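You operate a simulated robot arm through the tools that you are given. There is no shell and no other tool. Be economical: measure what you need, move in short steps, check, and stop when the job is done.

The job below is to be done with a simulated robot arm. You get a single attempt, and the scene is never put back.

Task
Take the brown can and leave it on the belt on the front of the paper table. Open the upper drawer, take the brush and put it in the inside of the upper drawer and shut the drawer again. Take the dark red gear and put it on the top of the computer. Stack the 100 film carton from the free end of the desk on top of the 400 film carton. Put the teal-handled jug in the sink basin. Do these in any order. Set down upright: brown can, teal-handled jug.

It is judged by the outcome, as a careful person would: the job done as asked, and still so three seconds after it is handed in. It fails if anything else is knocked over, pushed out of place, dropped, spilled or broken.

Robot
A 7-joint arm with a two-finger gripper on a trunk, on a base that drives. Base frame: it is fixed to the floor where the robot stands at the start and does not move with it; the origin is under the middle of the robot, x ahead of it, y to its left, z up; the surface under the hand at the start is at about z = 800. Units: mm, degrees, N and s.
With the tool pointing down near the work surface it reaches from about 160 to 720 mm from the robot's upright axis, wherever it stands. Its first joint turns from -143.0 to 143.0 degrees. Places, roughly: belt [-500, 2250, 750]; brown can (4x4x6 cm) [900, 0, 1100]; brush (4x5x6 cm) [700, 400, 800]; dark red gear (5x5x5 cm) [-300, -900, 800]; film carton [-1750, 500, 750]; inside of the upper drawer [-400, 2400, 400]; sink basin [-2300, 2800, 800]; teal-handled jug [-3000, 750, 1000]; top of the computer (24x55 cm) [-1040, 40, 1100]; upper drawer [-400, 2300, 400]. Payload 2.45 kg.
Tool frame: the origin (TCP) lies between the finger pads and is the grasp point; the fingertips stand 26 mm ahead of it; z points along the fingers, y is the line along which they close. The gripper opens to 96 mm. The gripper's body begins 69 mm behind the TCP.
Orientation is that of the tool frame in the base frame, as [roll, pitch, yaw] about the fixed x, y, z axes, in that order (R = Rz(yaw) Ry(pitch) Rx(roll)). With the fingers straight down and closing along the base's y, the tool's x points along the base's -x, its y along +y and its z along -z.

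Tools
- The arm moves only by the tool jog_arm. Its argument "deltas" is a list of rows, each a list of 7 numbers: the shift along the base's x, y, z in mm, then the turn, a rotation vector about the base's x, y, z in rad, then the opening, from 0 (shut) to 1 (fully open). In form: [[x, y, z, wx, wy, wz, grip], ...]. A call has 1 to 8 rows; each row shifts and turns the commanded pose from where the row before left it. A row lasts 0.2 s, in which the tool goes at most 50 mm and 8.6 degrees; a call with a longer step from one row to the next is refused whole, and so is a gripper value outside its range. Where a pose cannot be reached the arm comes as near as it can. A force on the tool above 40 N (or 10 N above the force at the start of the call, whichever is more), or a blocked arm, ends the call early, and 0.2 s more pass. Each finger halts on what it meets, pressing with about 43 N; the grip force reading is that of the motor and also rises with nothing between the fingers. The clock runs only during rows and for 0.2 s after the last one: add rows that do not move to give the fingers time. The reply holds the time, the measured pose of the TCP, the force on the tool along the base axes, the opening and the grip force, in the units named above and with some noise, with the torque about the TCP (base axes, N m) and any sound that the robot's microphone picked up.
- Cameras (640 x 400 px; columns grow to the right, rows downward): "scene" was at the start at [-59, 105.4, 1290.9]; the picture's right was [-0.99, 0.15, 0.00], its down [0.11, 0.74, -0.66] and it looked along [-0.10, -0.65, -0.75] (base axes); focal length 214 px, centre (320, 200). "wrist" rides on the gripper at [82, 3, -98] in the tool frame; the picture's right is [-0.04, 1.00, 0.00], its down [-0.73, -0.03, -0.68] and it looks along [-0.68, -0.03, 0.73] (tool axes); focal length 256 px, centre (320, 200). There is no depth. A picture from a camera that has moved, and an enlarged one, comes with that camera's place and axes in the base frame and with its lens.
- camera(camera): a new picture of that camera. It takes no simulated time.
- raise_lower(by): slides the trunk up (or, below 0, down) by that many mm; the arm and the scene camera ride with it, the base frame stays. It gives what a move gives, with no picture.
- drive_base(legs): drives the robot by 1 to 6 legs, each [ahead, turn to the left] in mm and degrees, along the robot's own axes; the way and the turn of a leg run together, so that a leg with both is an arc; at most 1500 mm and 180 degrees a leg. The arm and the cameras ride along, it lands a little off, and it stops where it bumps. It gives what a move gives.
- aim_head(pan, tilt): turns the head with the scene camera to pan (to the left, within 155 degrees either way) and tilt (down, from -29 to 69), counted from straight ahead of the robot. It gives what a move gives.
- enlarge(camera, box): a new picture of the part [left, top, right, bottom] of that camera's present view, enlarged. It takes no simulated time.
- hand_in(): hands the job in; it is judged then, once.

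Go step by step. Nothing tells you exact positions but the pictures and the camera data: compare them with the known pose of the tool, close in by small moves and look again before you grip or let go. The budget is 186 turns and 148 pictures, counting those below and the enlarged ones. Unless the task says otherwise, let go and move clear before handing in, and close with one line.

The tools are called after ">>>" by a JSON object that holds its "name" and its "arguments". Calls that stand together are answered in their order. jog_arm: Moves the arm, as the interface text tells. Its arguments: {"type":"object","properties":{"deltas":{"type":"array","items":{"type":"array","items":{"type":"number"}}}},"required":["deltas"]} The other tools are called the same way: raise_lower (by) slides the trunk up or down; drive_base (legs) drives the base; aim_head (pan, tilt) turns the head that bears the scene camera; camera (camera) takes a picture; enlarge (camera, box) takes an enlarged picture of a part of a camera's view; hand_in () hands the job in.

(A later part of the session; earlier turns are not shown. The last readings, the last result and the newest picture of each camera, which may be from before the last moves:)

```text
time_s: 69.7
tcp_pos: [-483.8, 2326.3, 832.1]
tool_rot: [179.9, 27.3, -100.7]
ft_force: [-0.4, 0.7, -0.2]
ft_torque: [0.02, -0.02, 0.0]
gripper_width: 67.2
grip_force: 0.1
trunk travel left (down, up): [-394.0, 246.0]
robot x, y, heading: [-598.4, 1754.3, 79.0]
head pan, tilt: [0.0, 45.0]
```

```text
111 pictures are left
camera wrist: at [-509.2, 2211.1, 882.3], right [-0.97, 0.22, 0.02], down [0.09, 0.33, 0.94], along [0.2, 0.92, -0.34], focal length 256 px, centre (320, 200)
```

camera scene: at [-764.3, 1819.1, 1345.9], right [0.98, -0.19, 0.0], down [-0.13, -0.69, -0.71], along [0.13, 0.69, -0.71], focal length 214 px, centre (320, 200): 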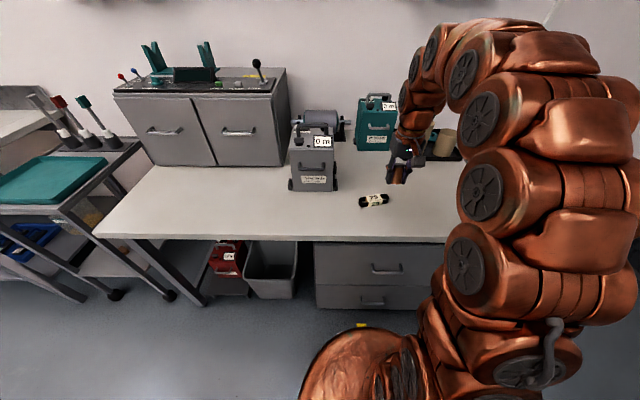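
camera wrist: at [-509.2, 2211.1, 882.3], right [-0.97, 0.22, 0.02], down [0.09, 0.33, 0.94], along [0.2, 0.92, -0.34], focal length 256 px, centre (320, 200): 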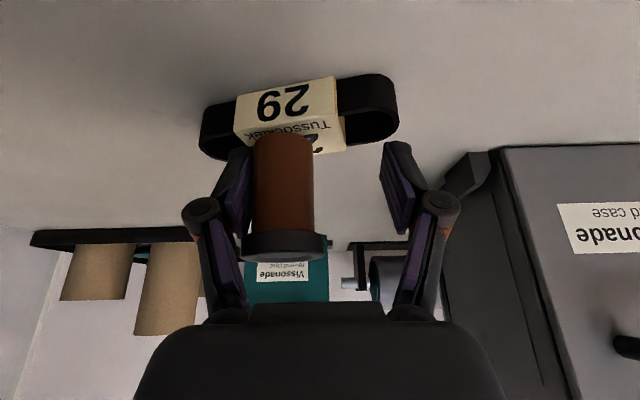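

>>> {"name": "jog_arm", "arguments": {"deltas": [[3, -0.7, 0, 0, 0, 0, 0.7], [3, -0.7, 0, 0, 0, 0, 0.75], [3, -0.7, 0, 0, 0, 0, 0.8]]}}

>>> {"name": "camera", "arguments": {"camera": "wrist"}}

```text
time_s: 70.5
tcp_pos: [-476.2, 2323.6, 833.7]
tool_rot: [179.9, 27.2, -100.8]
ft_force: [0.6, -0.8, -0.9]
ft_torque: [-0.03, 0.04, -0.03]
gripper_width: 76.9
grip_force: 0.0
trunk travel left (down, up): [-394.0, 246.0]
robot x, y, heading: [-599.6, 1753.2, 79.2]
head pan, tilt: [0.0, 45.0]
```

```text
110 pictures are left
camera wrist: at [-500.3, 2209.0, 882.7], right [-0.97, 0.22, 0.02], down [0.09, 0.33, 0.94], along [0.2, 0.92, -0.34], focal length 256 px, centre (320, 200)
```

wrist: 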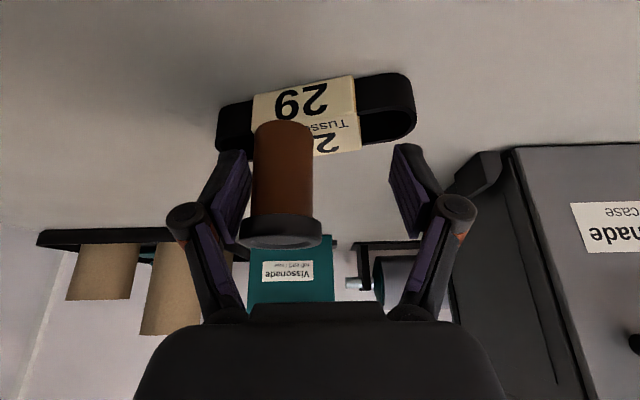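

>>> {"name": "enlarge", "arguments": {"camera": "scene", "box": [345, 160, 415, 215]}}

>>> {"name": "enlarge", "arguments": {"camera": "wrist", "box": [200, 60, 400, 260]}}

```text
7.27 times, centred on (380, 188) of scene
camera zoom: at [-764.7, 1819.3, 1345.8], right [0.98, -0.19, 0.0], down [-0.13, -0.69, -0.71], along [0.13, 0.69, -0.71], focal length 1560 px, centre (-116, 291)
```

zoom: 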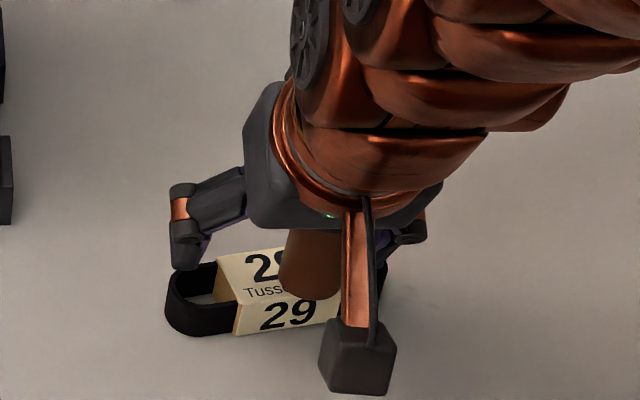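

```text
2.00 times, centred on (300, 160) of wrist
camera zoom: at [-500.3, 2209.0, 882.7], right [-0.97, 0.22, 0.02], down [0.09, 0.33, 0.94], along [0.2, 0.92, -0.34], focal length 512 px, centre (360, 280)
```

zoom: 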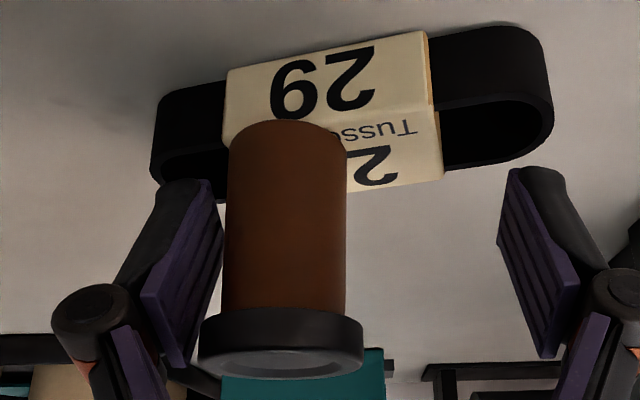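

The can stands upright and free, but off to the label's front corner. I re-grip it, lift a few mm, and set it down again allowing for that drift.

>>> {"name": "jog_arm", "arguments": {"deltas": [[0, 0, 0, 0, 0, 0, 0.6], [0, 0, 0, 0, 0, 0, 0.45], [0, 0, 0, 0, 0, 0, 0.35], [0, 0, 0, 0, 0, 0, 0.28], [0, 0, 0, 0, 0, 0, 0.2], [0, 0, 0, 0, 0, 0, 0.2], [0, 0, 4, 0, 0, 0, 0.2]]}}

>>> {"name": "jog_arm", "arguments": {"deltas": [[1, 3, 0, 0, 0, 0, 0.2], [0, 0, -2, 0, 0, 0, 0.2]]}}

>>> {"name": "enlarge", "arguments": {"camera": "wrist", "box": [200, 60, 400, 260]}}

```text
time_s: 72.1
tcp_pos: [-475.1, 2323.7, 837.5]
tool_rot: [179.9, 27.3, -100.8]
ft_force: [-0.1, -0.1, -0.3]
ft_torque: [-0.05, 0.02, 0.04]
gripper_width: 28.5
grip_force: 42.6
trunk travel left (down, up): [-394.0, 246.0]
robot x, y, heading: [-595.3, 1755.2, 79.3]
head pan, tilt: [0.0, 45.0]
heard: snap
```

```text
time_s: 72.7
tcp_pos: [-474.1, 2327.8, 833.9]
tool_rot: [179.9, 27.2, -100.8]
ft_force: [0.3, -0.4, -0.5]
ft_torque: [0.01, 0.0, 0.01]
gripper_width: 28.8
grip_force: 43.3
trunk travel left (down, up): [-394.0, 246.0]
robot x, y, heading: [-589.7, 1750.9, 79.5]
head pan, tilt: [0.0, 45.0]
```

```text
2.00 times, centred on (300, 160) of wrist
camera zoom: at [-499.5, 2212.1, 884.4], right [-0.97, 0.22, 0.02], down [0.09, 0.33, 0.94], along [0.2, 0.92, -0.34], focal length 512 px, centre (360, 280)
```

zoom: 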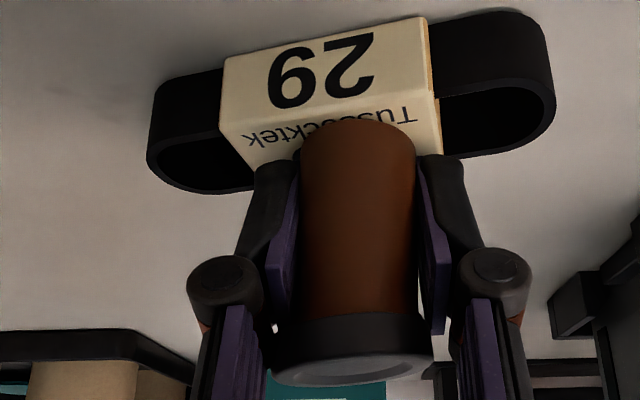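

A "snap" was heard; I look closely at the can and lid before going on.

>>> {"name": "enlarge", "arguments": {"camera": "wrist", "box": [270, 110, 370, 260]}}

>>> {"name": "enlarge", "arguments": {"camera": "scene", "box": [355, 170, 405, 210]}}

```text
2.67 times, centred on (320, 185) of wrist
camera zoom: at [-499.5, 2212.1, 884.4], right [-0.97, 0.22, 0.02], down [0.09, 0.33, 0.94], along [0.2, 0.92, -0.34], focal length 683 px, centre (320, 240)
```

zoom: 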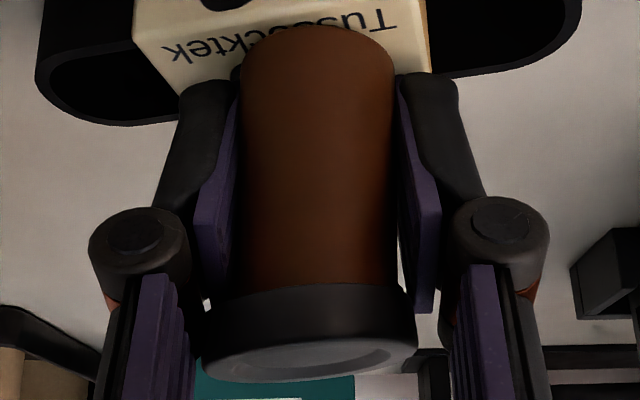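

```text
10.00 times, centred on (380, 190) of scene
camera zoom: at [-764.7, 1819.3, 1345.8], right [0.98, -0.19, 0.0], down [-0.13, -0.69, -0.71], along [0.13, 0.69, -0.71], focal length 2145 px, centre (-280, 300)
```

zoom: 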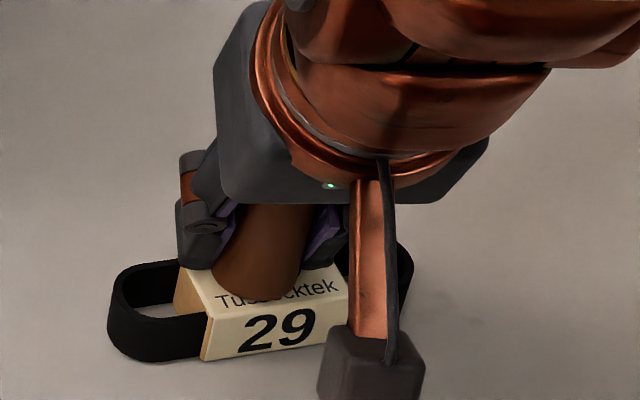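

The can looks whole but sits about 3° askew in the grip. I turn it true and lower onto the label.

>>> {"name": "jog_arm", "arguments": {"deltas": [[0, 0, 0, -0.01, -0.05, 0, 0.2], [0, 0, -1, 0, 0, 0, 0.2]]}}

>>> {"name": "jog_arm", "arguments": {"deltas": [[0, 0, -1, 0, 0, 0, 0.2]]}}

>>> {"name": "enlarge", "arguments": {"camera": "wrist", "box": [200, 60, 400, 260]}}

```text
time_s: 73.3
tcp_pos: [-473.7, 2327.7, 834.1]
tool_rot: [-176.8, 27.2, -99.3]
ft_force: [-0.6, 0.1, -0.7]
ft_torque: [0.02, -0.01, -0.01]
gripper_width: 28.9
grip_force: 43.5
trunk travel left (down, up): [-394.0, 246.0]
robot x, y, heading: [-593.8, 1751.8, 79.3]
head pan, tilt: [0.0, 45.0]
```

```text
time_s: 73.7
tcp_pos: [-473.9, 2326.9, 833.2]
tool_rot: [-176.8, 27.4, -99.3]
ft_force: [-1.0, 1.5, 5.8]
ft_torque: [0.06, 0.05, -0.01]
gripper_width: 28.5
grip_force: 42.8
trunk travel left (down, up): [-394.0, 246.0]
robot x, y, heading: [-593.5, 1754.7, 79.2]
head pan, tilt: [0.0, 45.0]
```

```text
2.00 times, centred on (300, 160) of wrist
camera zoom: at [-501.8, 2212.5, 882.8], right [-0.97, 0.22, -0.03], down [0.05, 0.34, 0.94], along [0.22, 0.92, -0.34], focal length 512 px, centre (360, 280)
```

zoom: 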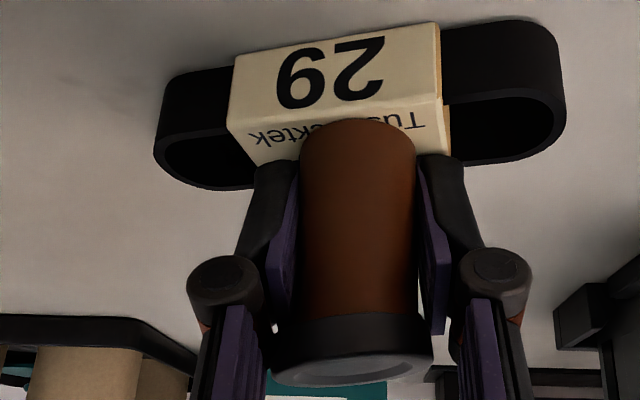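

>>> {"name": "jog_arm", "arguments": {"deltas": [[0, 0, 0, 0, 0, 0, 0.3], [0, 0, 0, 0, 0, 0, 0.33], [-0.7, 0.2, 0, 0, 0, 0, 0.36], [-1.2, 0.3, 0, 0, 0, 0, 0.4], [-2.5, 0.5, 0, 0, 0, 0, 0.46], [-3, 0.7, 0, 0, 0, 0, 0.52], [-3, 0.7, 0, 0, 0, 0, 0.58], [-3, 0.7, 0, 0, 0, 0, 0.64]]}}

>>> {"name": "enlarge", "arguments": {"camera": "wrist", "box": [200, 60, 400, 260]}}

```text
time_s: 75.5
tcp_pos: [-488.3, 2329.6, 831.7]
tool_rot: [-176.9, 27.2, -99.2]
ft_force: [0.4, -0.1, 0.2]
ft_torque: [0.02, 0.0, 0.03]
gripper_width: 61.4
grip_force: 0.1
trunk travel left (down, up): [-394.0, 246.0]
robot x, y, heading: [-592.7, 1756.3, 79.4]
head pan, tilt: [0.0, 45.0]
```

```text
2.00 times, centred on (300, 160) of wrist
camera zoom: at [-515.0, 2215.6, 882.2], right [-0.97, 0.22, -0.03], down [0.05, 0.34, 0.94], along [0.22, 0.91, -0.34], focal length 512 px, centre (360, 280)
```

zoom: 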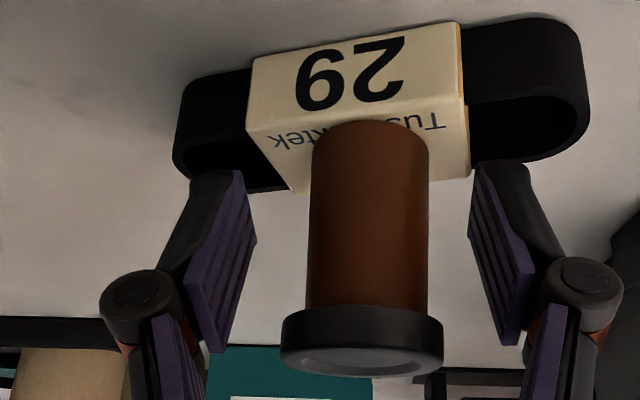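

The can now stands centred on the label, free of both fingers (the bundle shifted about a centimetre with it). I withdraw straight back along the tool axis.

>>> {"name": "jog_arm", "arguments": {"deltas": [[0, 0, 6, 0, 0, 0, 0.64], [-1, -5, 10, 0, 0, 0, 0.64], [-2, -10, 20, 0, 0, 0, 0.7], [-4, -20, 35, 0, 0, 0, 0.8], [-4, -25, 35, 0, 0, 0, 1], [-4, -40, 20, 0, 0, 0, 1]]}}

>>> {"name": "camera", "arguments": {"camera": "wrist"}}

>>> {"name": "enlarge", "arguments": {"camera": "scene", "box": [320, 140, 420, 220]}}

```text
time_s: 76.9
tcp_pos: [-502.1, 2229.1, 957.5]
tool_rot: [-176.7, 27.2, -99.3]
ft_force: [-0.1, 0.3, -0.9]
ft_torque: [-0.04, 0.04, -0.01]
gripper_width: 96.2
grip_force: 0.2
trunk travel left (down, up): [-394.0, 246.0]
robot x, y, heading: [-592.7, 1753.1, 79.2]
head pan, tilt: [0.0, 45.0]
```

```text
102 pictures are left
camera wrist: at [-530.5, 2113.3, 1007.0], right [-0.97, 0.22, -0.03], down [0.05, 0.34, 0.94], along [0.22, 0.91, -0.34], focal length 256 px, centre (320, 200)
```

wrist: 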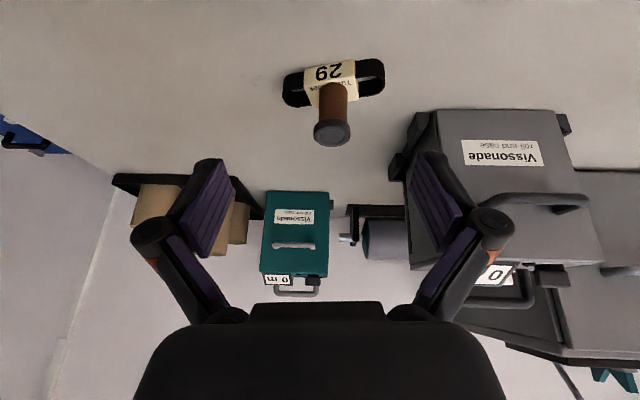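

```text
5.00 times, centred on (370, 180) of scene
camera zoom: at [-764.6, 1819.6, 1345.8], right [0.98, -0.19, 0.0], down [-0.13, -0.69, -0.71], along [0.13, 0.69, -0.71], focal length 1072 px, centre (70, 300)
```

zoom: 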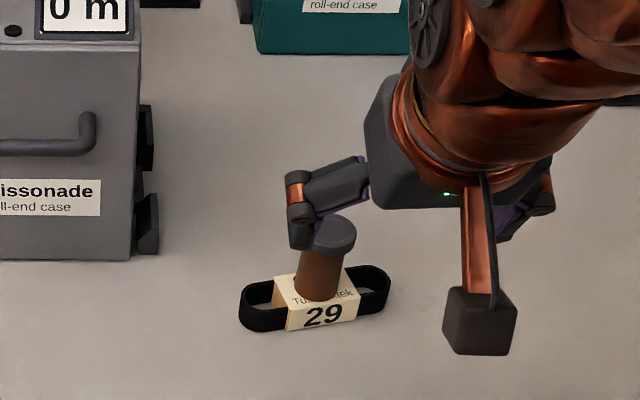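

The can stands upright on the belt and the bundle is intact. Next the drawer: I back off, lower the trunk, and look at the handle.

>>> {"name": "drive_base", "arguments": {"legs": [[-230, -1.2]]}}

>>> {"name": "raise_lower", "arguments": {"by": -300}}

>>> {"name": "camera", "arguments": {"camera": "scene"}}

>>> {"name": "camera", "arguments": {"camera": "wrist"}}

```text
time_s: 78.7
tcp_pos: [-538.1, 1999.7, 958.1]
tool_rot: [-176.8, 27.2, -100.6]
ft_force: [0.6, -0.6, 1.0]
ft_torque: [0.02, 0.02, -0.06]
gripper_width: 95.8
grip_force: 0.0
trunk travel left (down, up): [-394.0, 246.0]
robot x, y, heading: [-640.0, 1529.2, 78.0]
head pan, tilt: [0.0, 45.0]
```

```text
time_s: 81.7
tcp_pos: [-538.0, 2000.3, 658.0]
tool_rot: [-176.7, 27.2, -100.5]
ft_force: [0.7, 0.3, -0.2]
ft_torque: [0.01, 0.01, -0.02]
gripper_width: 96.0
grip_force: 0.0
trunk travel left (down, up): [-94.0, 546.0]
robot x, y, heading: [-642.3, 1527.1, 78.0]
head pan, tilt: [0.0, 45.0]
```

```text
100 pictures are left
camera scene: at [-808.9, 1597.3, 1045.9], right [0.98, -0.21, 0.0], down [-0.15, -0.69, -0.71], along [0.15, 0.69, -0.71], focal length 214 px, centre (320, 200)
```

scene: 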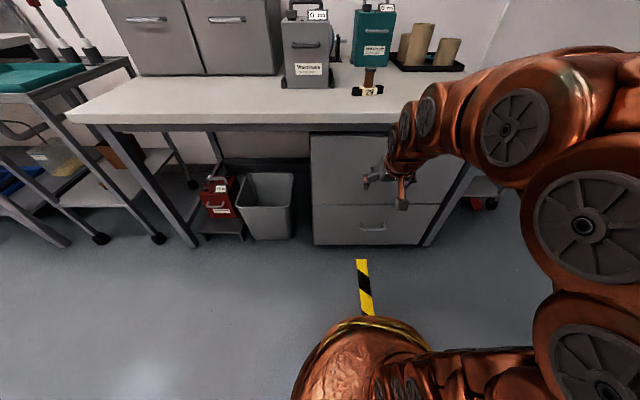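

```text
99 pictures are left
camera wrist: at [-568.3, 1886.4, 706.9], right [-0.97, 0.24, -0.03], down [0.05, 0.34, 0.94], along [0.24, 0.91, -0.34], focal length 256 px, centre (320, 200)
```

wrist: 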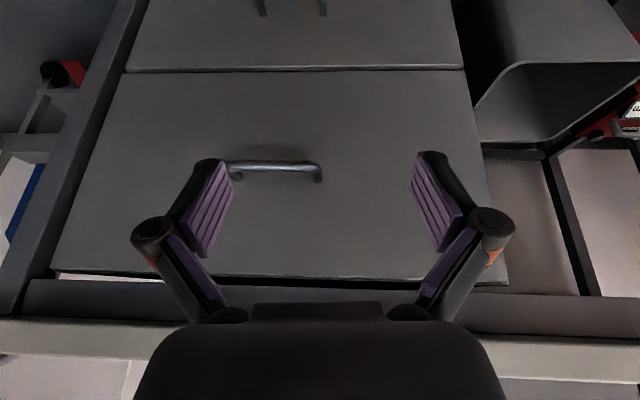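

The handle bar is centred at about (-440, 2149, 565), about 110 mm long. I turn the hand level (fingers forward) while moving in front of it.

>>> {"name": "jog_arm", "arguments": {"deltas": [[10, 4, -8, 0.134, -0.0285, 0, 1], [10, 4, -8, 0.134, -0.0285, 0, 1], [10, 4, -8, 0.134, -0.0285, 0, 1], [10, 4, -8, 0.134, -0.0285, 0, 1], [10, 4, -8, 0.134, -0.0285, 0, 1], [10, 4, -8, 0.134, -0.0285, 0, 1], [10, 4, -8, 0.134, -0.0285, 0, 1], [10, 4, -8, 0.134, -0.0285, 0, 1]]}}

>>> {"name": "jog_arm", "arguments": {"deltas": [[0, 0, -5, 0.029, 0.137, 0, 1], [0, 0, -5, 0.029, 0.137, 0, 1], [0, 0, -5, 0.029, 0.137, 0, 1], [0, 0, -5, 0.029, 0.137, 0, 1], [0, 0, -5, 0.029, 0.137, 0, 1], [0, 0, -5, 0.029, 0.137, 0, 1], [0, 0, 0, 0.029, 0.137, 0, 1], [0, 0, 0, 0.029, 0.137, 0, 1]]}}

>>> {"name": "camera", "arguments": {"camera": "wrist"}}

```text
time_s: 83.5
tcp_pos: [-421.7, 2133.6, 666.7]
tool_rot: [-167.4, 82.9, -92.2]
ft_force: [0.1, 0.4, -1.5]
ft_torque: [0.02, -0.03, 0.01]
gripper_width: 95.9
grip_force: 0.0
out of reach, approached as far as the arm can: row 3, 4, 5, 6, 7, 8
trunk travel left (down, up): [-94.0, 546.0]
robot x, y, heading: [-640.5, 1527.4, 78.0]
head pan, tilt: [0.0, 45.0]
```

```text
time_s: 85.3
tcp_pos: [-421.9, 2133.0, 635.7]
tool_rot: [96.3, 26.6, 176.1]
ft_force: [0.1, 0.1, 0.3]
ft_torque: [-0.01, 0.0, -0.01]
gripper_width: 95.8
grip_force: 0.0
trunk travel left (down, up): [-94.0, 546.0]
robot x, y, heading: [-636.8, 1529.1, 78.1]
head pan, tilt: [0.0, 45.0]
```

```text
98 pictures are left
camera wrist: at [-508.4, 2042.0, 611.4], right [-0.4, 0.14, 0.91], down [0.59, -0.72, 0.37], along [0.7, 0.68, 0.21], focal length 256 px, centre (320, 200)
```

wrist: 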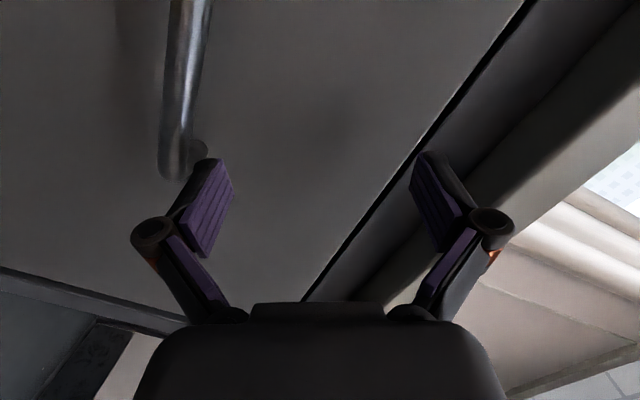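

The hand swung further forward than asked but touched nothing. I back it off a little and finish the roll so the fingers close vertically.

>>> {"name": "jog_arm", "arguments": {"deltas": [[-4, -20, 0, 0, 0, 0, 1], [-4, -20, 0, 0, 0, 0, 1], [0, 0, 0, 0.048, 0.108, -0.0225, 1], [0, 0, 0, 0.048, 0.108, -0.0225, 1], [0, 0, 0, 0.048, 0.108, -0.0225, 1], [0, 0, 0, 0.048, 0.108, -0.0225, 1]]}}

>>> {"name": "camera", "arguments": {"camera": "wrist"}}

```text
time_s: 86.7
tcp_pos: [-437.8, 2147.0, 707.0]
tool_rot: [88.4, 0.5, 168.9]
ft_force: [-0.4, -0.8, -0.2]
ft_torque: [0.03, -0.01, -0.02]
gripper_width: 95.9
grip_force: 0.0
out of reach, approached as far as the arm can: row 1, 2, 3, 4, 5, 6
trunk travel left (down, up): [-94.0, 546.0]
robot x, y, heading: [-641.2, 1528.0, 77.7]
head pan, tilt: [0.0, 45.0]
```

```text
97 pictures are left
camera wrist: at [-537.6, 2065.6, 707.0], right [0.02, -0.03, 1.0], down [0.59, -0.81, -0.04], along [0.81, 0.59, 0.0], focal length 256 px, centre (320, 200)
```

wrist: 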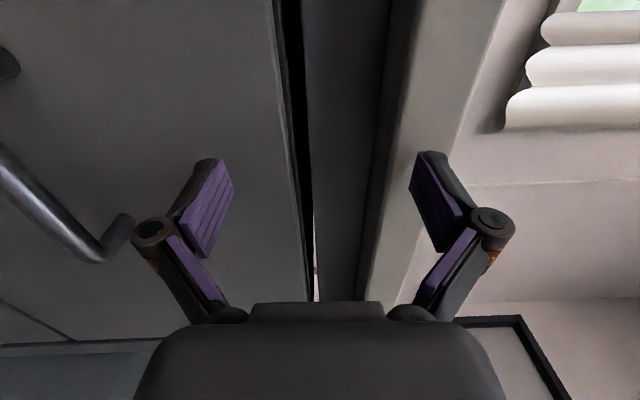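

The hand cannot go low so close to the body. I back the robot 60 mm and lower the trunk, so the hand comes in front of the handle.

>>> {"name": "drive_base", "arguments": {"legs": [[-70, 0]]}}

>>> {"name": "raise_lower", "arguments": {"by": -94}}

>>> {"name": "camera", "arguments": {"camera": "wrist"}}

```text
time_s: 87.7
tcp_pos: [-452.1, 2079.5, 706.5]
tool_rot: [88.5, 0.7, 169.0]
ft_force: [0.3, 0.2, 0.1]
ft_torque: [0.0, -0.02, 0.0]
gripper_width: 96.2
grip_force: 0.0
trunk travel left (down, up): [-94.0, 546.0]
robot x, y, heading: [-652.2, 1459.2, 78.2]
head pan, tilt: [0.0, 45.0]
```

```text
time_s: 89.0
tcp_pos: [-453.2, 2077.9, 612.2]
tool_rot: [88.5, 0.7, 168.9]
ft_force: [-0.5, 0.5, -0.5]
ft_torque: [0.0, 0.01, 0.01]
gripper_width: 96.0
grip_force: 0.1
trunk travel left (down, up): [0.0, 640.0]
robot x, y, heading: [-652.6, 1457.6, 77.9]
head pan, tilt: [0.0, 45.0]
```

```text
96 pictures are left
camera wrist: at [-552.2, 1997.4, 612.4], right [0.02, -0.03, 1.0], down [0.59, -0.81, -0.04], along [0.81, 0.59, 0.0], focal length 256 px, centre (320, 200)
```

wrist: 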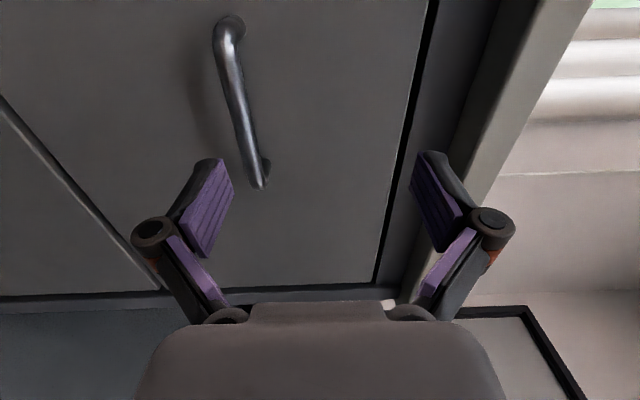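

The bar now lies ahead of the fingers, its centre about (-441, 2149, 564). I lower to its height, then move in.

>>> {"name": "jog_arm", "arguments": {"deltas": [[0, 0, -24, 0, 0, 0, 1], [0, 0, -24, 0, 0, 0, 1], [3, 14, 0, 0, 0, 0, 1], [4, 15, 0, 0, 0, 0, 1], [4, 15, 0, 0, 0, 0, 1]]}}

>>> {"name": "camera", "arguments": {"camera": "wrist"}}

```text
time_s: 90.2
tcp_pos: [-439.8, 2123.8, 599.3]
tool_rot: [88.5, 0.7, 169.0]
ft_force: [-0.1, 0.0, 0.1]
ft_torque: [-0.01, 0.0, 0.02]
gripper_width: 96.1
grip_force: 0.0
out of reach, approached as far as the arm can: row 1, 2
trunk travel left (down, up): [0.0, 640.0]
robot x, y, heading: [-657.5, 1459.0, 77.7]
head pan, tilt: [0.0, 45.0]
```

```text
95 pictures are left
camera wrist: at [-540.7, 2043.3, 599.2], right [0.02, -0.03, 1.0], down [0.59, -0.81, -0.04], along [0.81, 0.59, 0.0], focal length 256 px, centre (320, 200)
```

wrist: 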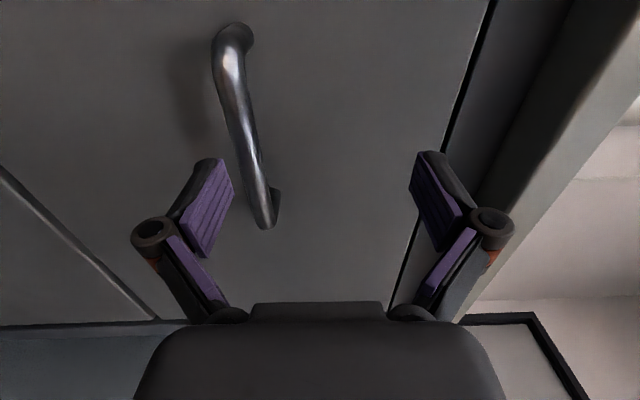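

>>> {"name": "jog_arm", "arguments": {"deltas": [[0, 0, -18, 0, 0, 0, 1], [0, 0, -17, 0, 0, 0, 1], [0, 0, 0, 0, 0, 0, 1]]}}

>>> {"name": "camera", "arguments": {"camera": "wrist"}}

```text
time_s: 91.0
tcp_pos: [-440.5, 2124.7, 564.2]
tool_rot: [88.6, 0.9, 168.9]
ft_force: [-0.8, -0.5, 0.7]
ft_torque: [-0.01, -0.03, 0.0]
gripper_width: 96.1
grip_force: 0.1
trunk travel left (down, up): [0.0, 640.0]
robot x, y, heading: [-653.5, 1456.8, 77.7]
head pan, tilt: [0.0, 45.0]
```

```text
94 pictures are left
camera wrist: at [-541.0, 2043.7, 563.5], right [0.02, -0.03, 1.0], down [0.59, -0.81, -0.04], along [0.81, 0.59, 0.0], focal length 256 px, centre (320, 200)
```

wrist: 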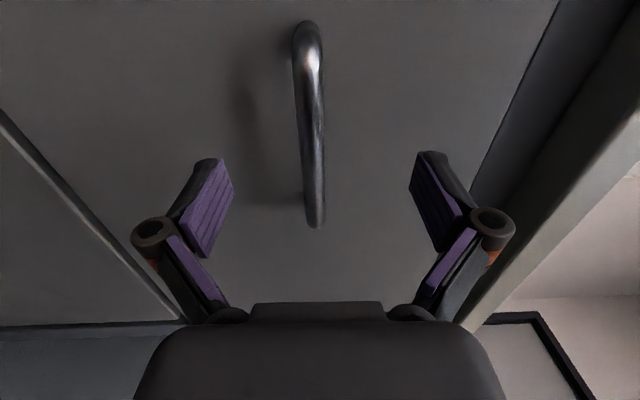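

The bar is between the fingers. I move 15 mm in and close.

>>> {"name": "jog_arm", "arguments": {"deltas": [[1.5, 7, -2, 0, 0, 0, 1], [1.5, 8, -2, 0, 0, 0, 1], [0, 0, 0, 0, 0, 0, 0.6], [0, 0, 0, 0, 0, 0, 0.3], [0, 0, 0, 0, 0, 0, 0], [0, 0, 0, 0, 0, 0, 0], [0, 0, 0, 0, 0, 0, 0], [0, 0, 0, 0, 0, 0, 0]]}}

>>> {"name": "camera", "arguments": {"camera": "wrist"}}

```text
time_s: 92.8
tcp_pos: [-439.2, 2139.5, 560.2]
tool_rot: [88.5, 0.6, 168.9]
ft_force: [1.3, -0.1, -4.2]
ft_torque: [0.18, 0.71, 0.01]
gripper_width: 13.2
grip_force: 35.2
trunk travel left (down, up): [0.0, 640.0]
robot x, y, heading: [-654.2, 1459.3, 78.0]
head pan, tilt: [0.0, 45.0]
```

```text
93 pictures are left
camera wrist: at [-538.3, 2058.4, 560.0], right [0.02, -0.03, 1.0], down [0.59, -0.81, -0.04], along [0.81, 0.59, 0.0], focal length 256 px, centre (320, 200)
```

wrist: 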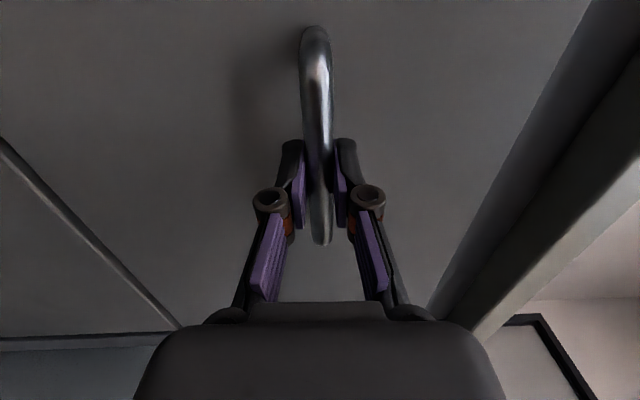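

The bar is gripped (13 mm). I pull the drawer open by backing the robot in two steps.

>>> {"name": "drive_base", "arguments": {"legs": [[-120, 0]]}}

>>> {"name": "camera", "arguments": {"camera": "wrist"}}

>>> {"name": "camera", "arguments": {"camera": "scene"}}

```text
time_s: 94.0
tcp_pos: [-463.0, 2020.9, 560.3]
tool_rot: [88.4, 0.7, 168.8]
ft_force: [-7.4, 2.2, -4.7]
ft_torque: [0.12, 0.77, 0.19]
gripper_width: 13.1
grip_force: 39.2
trunk travel left (down, up): [0.0, 640.0]
robot x, y, heading: [-677.3, 1342.3, 78.2]
head pan, tilt: [0.0, 45.0]
```

```text
92 pictures are left
camera wrist: at [-563.0, 1939.6, 559.9], right [0.02, -0.03, 1.0], down [0.59, -0.81, -0.04], along [0.81, 0.59, 0.0], focal length 256 px, centre (320, 200)
```

wrist: 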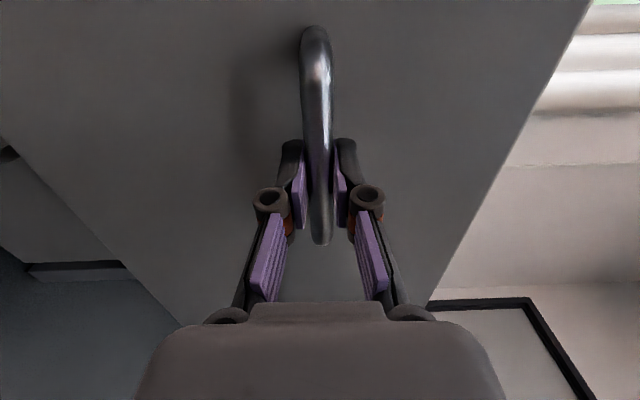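

```text
91 pictures are left
camera scene: at [-848.7, 1411.2, 951.8], right [0.98, -0.21, 0.0], down [-0.15, -0.69, -0.71], along [0.15, 0.69, -0.71], focal length 214 px, centre (320, 200)
```

scene: 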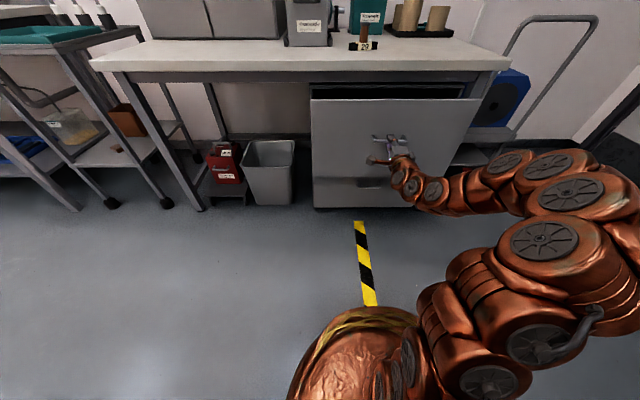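

It slides open. I pull 150 mm further.

>>> {"name": "drive_base", "arguments": {"legs": [[-150, 0]]}}

>>> {"name": "jog_arm", "arguments": {"deltas": [[0, 0, 0, 0, 0, 0, 0.3], [0, 0, 0, 0, 0, 0, 0.7], [0, 0, 0, 0, 0, 0, 1], [-5, -25, 0, 0, 0, 0, 1], [-8, -40, 0, 0, 0, 0, 1]]}}

>>> {"name": "camera", "arguments": {"camera": "scene"}}

```text
time_s: 95.4
tcp_pos: [-494.9, 1870.2, 560.3]
tool_rot: [88.6, 0.6, 168.7]
ft_force: [29.1, -5.6, -9.2]
ft_torque: [0.06, 0.7, -0.39]
gripper_width: 13.0
grip_force: 39.6
trunk travel left (down, up): [0.0, 640.0]
robot x, y, heading: [-711.8, 1192.3, 77.9]
head pan, tilt: [0.0, 45.0]
```

```text
time_s: 96.6
tcp_pos: [-504.4, 1826.1, 560.6]
tool_rot: [88.5, 0.7, 168.7]
ft_force: [0.1, -0.4, 0.2]
ft_torque: [0.01, -0.03, 0.06]
gripper_width: 96.1
grip_force: 0.0
out of reach, approached as far as the arm can: row 5
trunk travel left (down, up): [0.0, 640.0]
robot x, y, heading: [-712.5, 1193.6, 77.9]
head pan, tilt: [0.0, 45.0]
```

```text
90 pictures are left
camera scene: at [-880.9, 1260.8, 951.8], right [0.98, -0.21, 0.0], down [-0.15, -0.69, -0.71], along [0.15, 0.69, -0.71], focal length 214 px, centre (320, 200)
```

scene: 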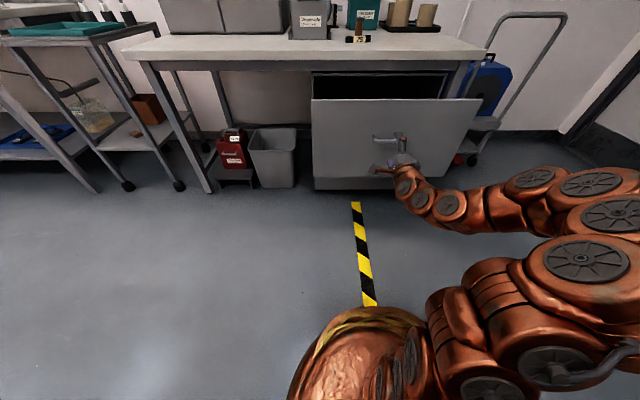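

The drawer stands open about 270 mm. I back away, raise the trunk, and fold the hand back to pointing down.

>>> {"name": "drive_base", "arguments": {"legs": [[-250, 0]]}}

>>> {"name": "raise_lower", "arguments": {"by": 394}}

>>> {"name": "jog_arm", "arguments": {"deltas": [[-2, -9, 4, -0.096, -0.062, 0.081, 1], [-2, -9, 4, -0.096, -0.062, 0.081, 1], [-2, -9, 4, -0.096, -0.062, 0.081, 1], [-2, -9, 4, -0.096, -0.062, 0.081, 1], [-2, -9, 4, -0.096, -0.062, 0.081, 1], [-2, -9, 4, -0.096, -0.062, 0.081, 1], [-2, -9, 4, -0.096, -0.062, 0.081, 1], [-2, -9, 4, -0.096, -0.062, 0.081, 1]]}}

>>> {"name": "jog_arm", "arguments": {"deltas": [[-2, -9, 4, -0.096, -0.062, 0.081, 1], [-2, -9, 4, -0.096, -0.062, 0.081, 1], [-2, -9, 4, -0.096, -0.062, 0.081, 1], [-2, -9, 4, -0.096, -0.062, 0.081, 1], [-2, -9, 4, -0.096, -0.062, 0.081, 1], [-2, -9, 4, -0.096, -0.062, 0.081, 1], [-2, -9, 4, -0.092, -0.061, 0.08, 1]]}}

```text
time_s: 98.4
tcp_pos: [-556.9, 1583.8, 560.4]
tool_rot: [88.6, 0.7, 168.7]
ft_force: [0.2, -0.1, -0.5]
ft_torque: [-0.01, -0.02, 0.02]
gripper_width: 96.1
grip_force: 0.0
trunk travel left (down, up): [0.0, 640.0]
robot x, y, heading: [-764.4, 948.1, 77.9]
head pan, tilt: [0.0, 45.0]
```

```text
time_s: 102.2
tcp_pos: [-556.9, 1582.8, 954.9]
tool_rot: [88.5, 0.7, 168.7]
ft_force: [0.7, -0.2, 0.1]
ft_torque: [0.01, 0.0, 0.0]
gripper_width: 95.8
grip_force: 0.2
trunk travel left (down, up): [-394.0, 246.0]
robot x, y, heading: [-762.2, 947.2, 78.1]
head pan, tilt: [0.0, 45.0]
```

```text
time_s: 104.0
tcp_pos: [-574.4, 1510.8, 985.8]
tool_rot: [137.5, 19.1, -142.1]
ft_force: [-0.1, 0.3, -0.7]
ft_torque: [-0.01, 0.02, 0.02]
gripper_width: 95.9
grip_force: 0.0
trunk travel left (down, up): [-394.0, 246.0]
robot x, y, heading: [-765.5, 943.3, 77.9]
head pan, tilt: [0.0, 45.0]
```

```text
time_s: 105.6
tcp_pos: [-587.9, 1447.9, 1014.1]
tool_rot: [178.6, -1.1, -101.2]
ft_force: [-0.3, -0.2, 0.0]
ft_torque: [0.02, -0.01, 0.01]
gripper_width: 96.0
grip_force: 0.0
trunk travel left (down, up): [-394.0, 246.0]
robot x, y, heading: [-762.9, 947.3, 77.8]
head pan, tilt: [0.0, 45.0]
```

Now the brush: I drive back to the desk, to stand before it at about (170, 480).

>>> {"name": "drive_base", "arguments": {"legs": [[0, -113], [811, 0], [0, 35]]}}

>>> {"name": "aim_head", "arguments": {"pan": -5, "tilt": 50}}

>>> {"name": "camera", "arguments": {"camera": "scene"}}

```text
time_s: 116.4
tcp_pos: [383.1, 369.5, 1014.7]
tool_rot: [178.5, -0.9, 178.3]
ft_force: [-0.6, -0.1, 0.4]
ft_torque: [-0.01, 0.01, 0.01]
gripper_width: 95.9
grip_force: 0.0
trunk travel left (down, up): [-394.0, 246.0]
robot x, y, heading: [-142.8, 459.2, -2.6]
head pan, tilt: [0.0, 45.0]
```

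```text
time_s: 117.0
tcp_pos: [383.1, 367.0, 1015.2]
tool_rot: [178.5, -1.0, 178.4]
ft_force: [0.5, 0.9, 0.4]
ft_torque: [-0.04, -0.03, -0.01]
gripper_width: 95.8
grip_force: 0.0
trunk travel left (down, up): [-394.0, 246.0]
robot x, y, heading: [-136.2, 460.4, -2.5]
head pan, tilt: [-5.0, 50.0]
```

```text
89 pictures are left
camera scene: at [-102.8, 634.2, 1339.0], right [-0.13, -0.99, 0.0], down [-0.76, 0.1, -0.64], along [0.64, -0.08, -0.77], focal length 214 px, centre (320, 200)
```

scene: 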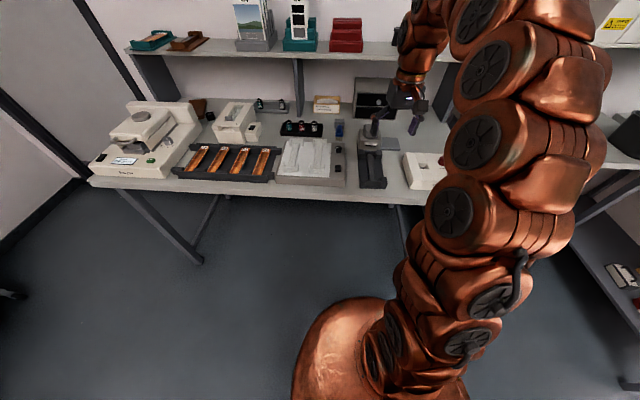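

>>> {"name": "drive_base", "arguments": {"legs": [[240, 2.5]]}}

>>> {"name": "camera", "arguments": {"camera": "wrist"}}

```text
time_s: 118.8
tcp_pos: [620.8, 386.6, 1014.2]
tool_rot: [178.5, -0.9, -179.2]
ft_force: [-1.0, -0.2, -0.4]
ft_torque: [0.01, -0.01, -0.01]
gripper_width: 96.1
grip_force: 0.2
trunk travel left (down, up): [-394.0, 246.0]
robot x, y, heading: [89.2, 452.7, -0.1]
head pan, tilt: [-5.0, 50.0]
```

```text
88 pictures are left
camera wrist: at [540.9, 385.9, 1113.8], right [0.03, 1.0, 0.03], down [0.74, -0.04, 0.67], along [0.67, 0.0, -0.75], focal length 256 px, centre (320, 200)
```

wrist: 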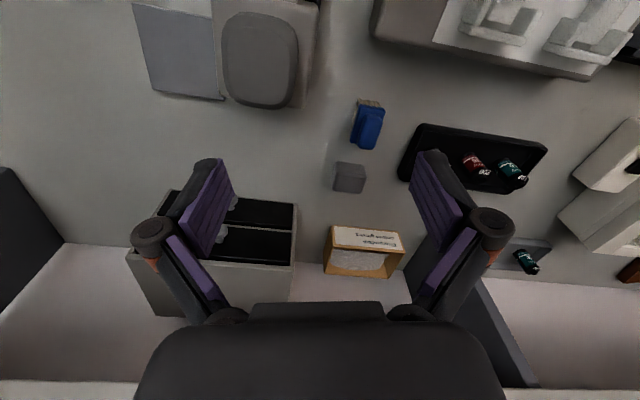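

The brush stands near (680, 446). I come closer and look.

>>> {"name": "jog_arm", "arguments": {"deltas": [[7, 18, -28, 0, 0, 0, 1], [7, 18, -28, 0, 0, 0, 1], [6, 18, -28, 0, 0, 0, 1]]}}

>>> {"name": "camera", "arguments": {"camera": "wrist"}}

>>> {"name": "enlarge", "arguments": {"camera": "scene", "box": [270, 110, 430, 240]}}

```text
time_s: 119.6
tcp_pos: [640.6, 441.4, 929.5]
tool_rot: [178.4, -0.7, -179.2]
ft_force: [-0.3, 0.2, -0.2]
ft_torque: [-0.02, 0.0, 0.0]
gripper_width: 96.0
grip_force: 0.0
trunk travel left (down, up): [-394.0, 246.0]
robot x, y, heading: [93.5, 457.0, 0.2]
head pan, tilt: [-5.0, 50.0]
```

```text
87 pictures are left
camera wrist: at [561.2, 440.5, 1030.1], right [0.03, 1.0, 0.03], down [0.74, -0.04, 0.67], along [0.67, 0.0, -0.74], focal length 256 px, centre (320, 200)
```

wrist: 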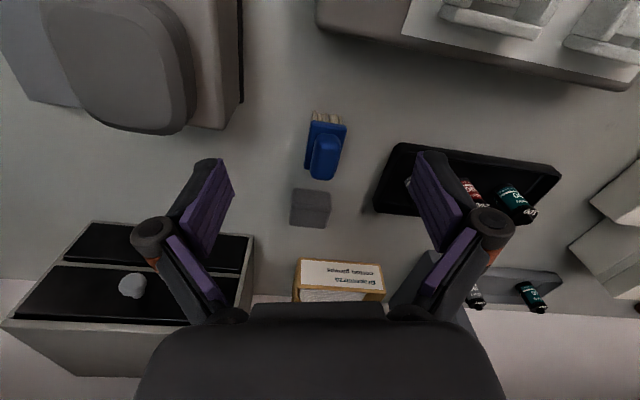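

```text
3.08 times, centred on (350, 175) of scene
camera zoom: at [123.7, 630.4, 1338.9], right [-0.09, -1.0, 0.0], down [-0.76, 0.07, -0.64], along [0.64, -0.06, -0.77], focal length 660 px, centre (228, 277)
```

zoom: 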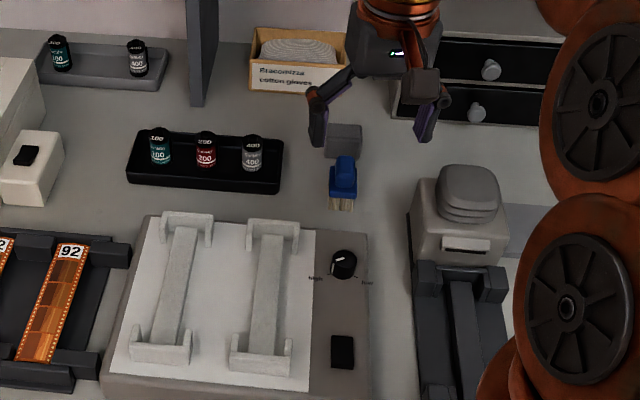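

The brush stands on its bristles, handle block up, centred about (681, 447). I go over it and down, stopping short for a check.

>>> {"name": "jog_arm", "arguments": {"deltas": [[20, 3, -5, 0, 0, 0, 1], [20, 3, -10, 0, 0, 0, 1], [0, 0, -25, 0, 0, 0, 1], [0, 0, -20, 0, 0, 0, 1]]}}

>>> {"name": "camera", "arguments": {"camera": "wrist"}}

```text
time_s: 120.6
tcp_pos: [681.5, 448.2, 870.1]
tool_rot: [178.6, -0.8, -179.1]
ft_force: [-0.2, 0.0, 0.0]
ft_torque: [0.0, -0.04, 0.02]
gripper_width: 96.1
grip_force: 0.2
trunk travel left (down, up): [-394.0, 246.0]
robot x, y, heading: [95.6, 451.3, 0.2]
head pan, tilt: [-5.0, 50.0]
```

```text
85 pictures are left
camera wrist: at [600.8, 446.5, 970.1], right [0.03, 1.0, 0.03], down [0.74, -0.04, 0.67], along [0.67, 0.0, -0.74], focal length 256 px, centre (320, 200)
```

wrist: 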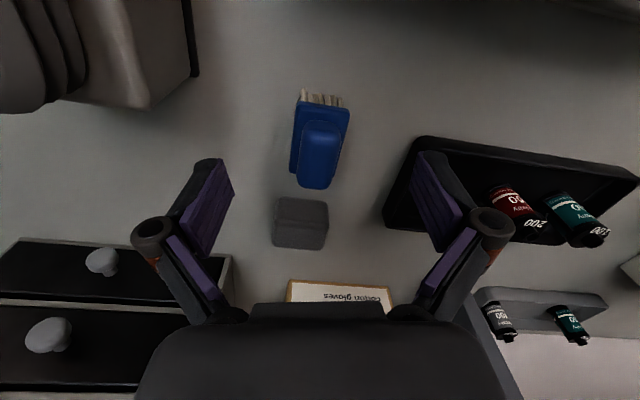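

Aligned. I narrow the opening to clear the film tray, lower, and close.

>>> {"name": "jog_arm", "arguments": {"deltas": [[0, -1, 0, 0, 0, 0, 0.75], [0, 0, 0, 0, 0, 0, 0.7], [0, 0, -16, 0, 0, 0, 0.7], [0, 0, -15, 0, 0, 0, 0.7], [0, 0, 0, 0, 0, 0, 0.4], [0, 0, 0, 0, 0, 0, 0.2], [0, 0, 0, 0, 0, 0, 0], [0, 0, 0, 0, 0, 0, 0]]}}

>>> {"name": "camera", "arguments": {"camera": "wrist"}}

```text
time_s: 122.4
tcp_pos: [681.4, 445.6, 840.4]
tool_rot: [178.5, -0.9, -179.2]
ft_force: [-0.2, 0.4, 0.7]
ft_torque: [-0.02, 0.02, -0.01]
gripper_width: 30.3
grip_force: 40.5
trunk travel left (down, up): [-394.0, 246.0]
robot x, y, heading: [95.2, 454.7, 0.1]
head pan, tilt: [-5.0, 50.0]
```

```text
84 pictures are left
camera wrist: at [600.5, 445.2, 938.8], right [0.03, 1.0, 0.03], down [0.74, -0.04, 0.67], along [0.67, 0.0, -0.75], focal length 256 px, centre (320, 200)
```

wrist: 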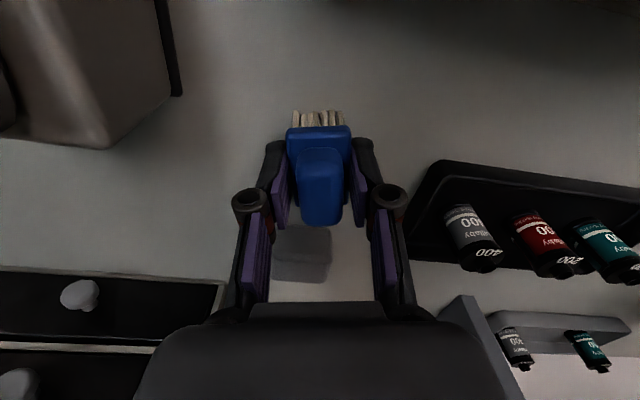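

The brush is held. I lift, back out, and drive to the open drawer.

>>> {"name": "jog_arm", "arguments": {"deltas": [[0, 0, 20, 0, 0, 0, 0], [-10, 0, 40, 0, 0, 0, 0], [-20, 0, 45, 0, 0, 0, 0], [-20, 0, 45, 0, 0, 0, 0]]}}

>>> {"name": "drive_base", "arguments": {"legs": [[-400, 0], [0, 105], [1085, 0], [0, -27]]}}

>>> {"name": "aim_head", "arguments": {"pan": -5, "tilt": 50}}

>>> {"name": "camera", "arguments": {"camera": "scene"}}

>>> {"name": "camera", "arguments": {"camera": "wrist"}}

```text
time_s: 123.4
tcp_pos: [629.9, 446.7, 988.6]
tool_rot: [178.6, -1.0, -179.1]
ft_force: [-0.6, -0.4, -1.0]
ft_torque: [0.01, 0.04, 0.0]
gripper_width: 30.3
grip_force: 42.6
trunk travel left (down, up): [-394.0, 246.0]
robot x, y, heading: [95.1, 453.9, -0.2]
head pan, tilt: [-5.0, 50.0]
```

```text
time_s: 136.8
tcp_pos: [-502.1, 2008.4, 990.6]
tool_rot: [178.5, -0.9, -99.7]
ft_force: [0.6, 0.2, -0.2]
ft_torque: [0.01, 0.01, -0.04]
gripper_width: 30.4
grip_force: 42.8
trunk travel left (down, up): [-394.0, 246.0]
robot x, y, heading: [-607.1, 1489.1, 79.2]
head pan, tilt: [-5.0, 50.0]
```

```text
time_s: 137.4
tcp_pos: [-501.6, 2009.0, 988.8]
tool_rot: [178.5, -0.9, -99.7]
ft_force: [1.3, 0.2, -0.3]
ft_torque: [0.01, 0.01, 0.01]
gripper_width: 30.2
grip_force: 43.0
trunk travel left (down, up): [-394.0, 246.0]
robot x, y, heading: [-609.3, 1484.4, 79.5]
head pan, tilt: [-5.0, 50.0]
```

```text
83 pictures are left
camera scene: at [-772.5, 1543.7, 1338.9], right [0.96, -0.27, 0.0], down [-0.21, -0.74, -0.64], along [0.17, 0.62, -0.77], focal length 214 px, centre (320, 200)
```

scene: 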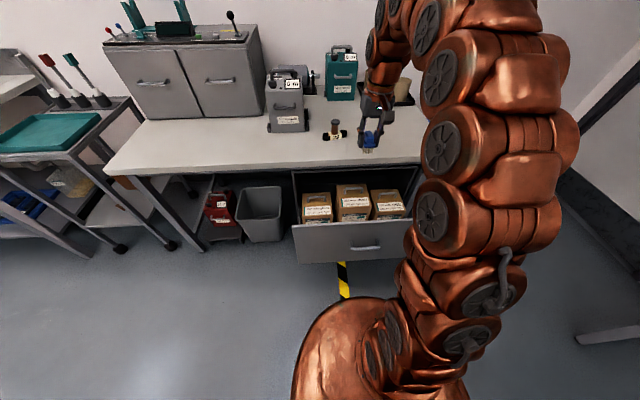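

```text
82 pictures are left
camera wrist: at [-516.8, 1930.1, 1089.0], right [-0.98, 0.21, 0.03], down [0.17, 0.73, 0.67], along [0.12, 0.66, -0.75], focal length 256 px, centre (320, 200)
```

wrist: 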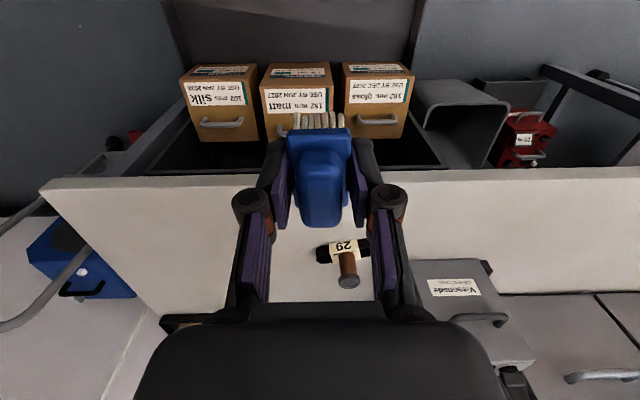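

The drawer holds three boxes. I look for free floor space in it.

>>> {"name": "enlarge", "arguments": {"camera": "scene", "box": [270, 140, 430, 270]}}

>>> {"name": "enlarge", "arguments": {"camera": "wrist", "box": [140, 20, 460, 220]}}

```text
3.08 times, centred on (350, 205) of scene
camera zoom: at [-772.5, 1543.7, 1338.9], right [0.96, -0.27, 0.0], down [-0.21, -0.74, -0.64], along [0.17, 0.62, -0.77], focal length 660 px, centre (228, 185)
```

zoom: 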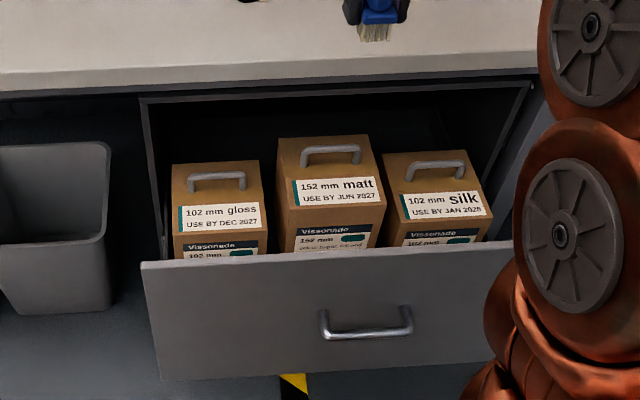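

```text
2.00 times, centred on (300, 120) of wrist
camera zoom: at [-516.8, 1930.1, 1089.0], right [-0.98, 0.21, 0.03], down [0.17, 0.73, 0.67], along [0.12, 0.66, -0.75], focal length 512 px, centre (360, 360)
```

zoom: 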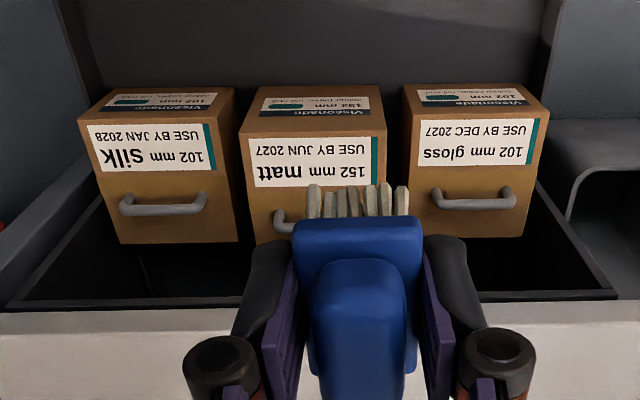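

Between the drawer front and the boxes there seems to be a gap of some 130 mm. I draw the hand back to look down into it.

>>> {"name": "jog_arm", "arguments": {"deltas": [[-4, -40, 0, 0, 0, 0, 0], [-4, -40, 0, 0, 0, 0, 0], [-4, -40, 0, 0, 0, 0, 0]]}}

>>> {"name": "camera", "arguments": {"camera": "wrist"}}

```text
time_s: 138.2
tcp_pos: [-515.6, 1890.2, 989.8]
tool_rot: [178.6, -1.1, -99.7]
ft_force: [0.0, 0.6, -0.8]
ft_torque: [-0.05, 0.05, 0.0]
gripper_width: 30.2
grip_force: 43.3
trunk travel left (down, up): [-394.0, 246.0]
robot x, y, heading: [-610.2, 1485.0, 79.3]
head pan, tilt: [-5.0, 50.0]
```

```text
79 pictures are left
camera wrist: at [-529.1, 1811.3, 1089.7], right [-0.98, 0.21, 0.03], down [0.17, 0.73, 0.66], along [0.12, 0.65, -0.75], focal length 256 px, centre (320, 200)
```

wrist: 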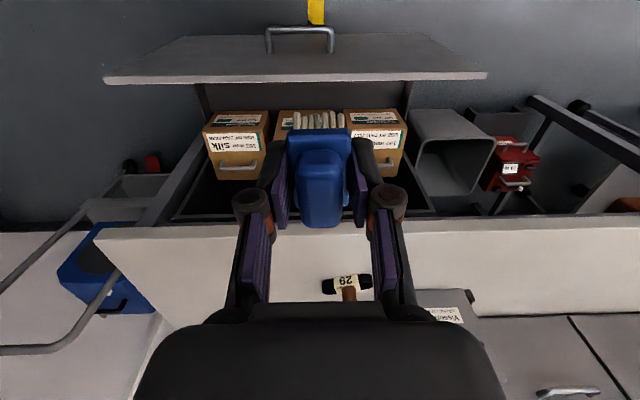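

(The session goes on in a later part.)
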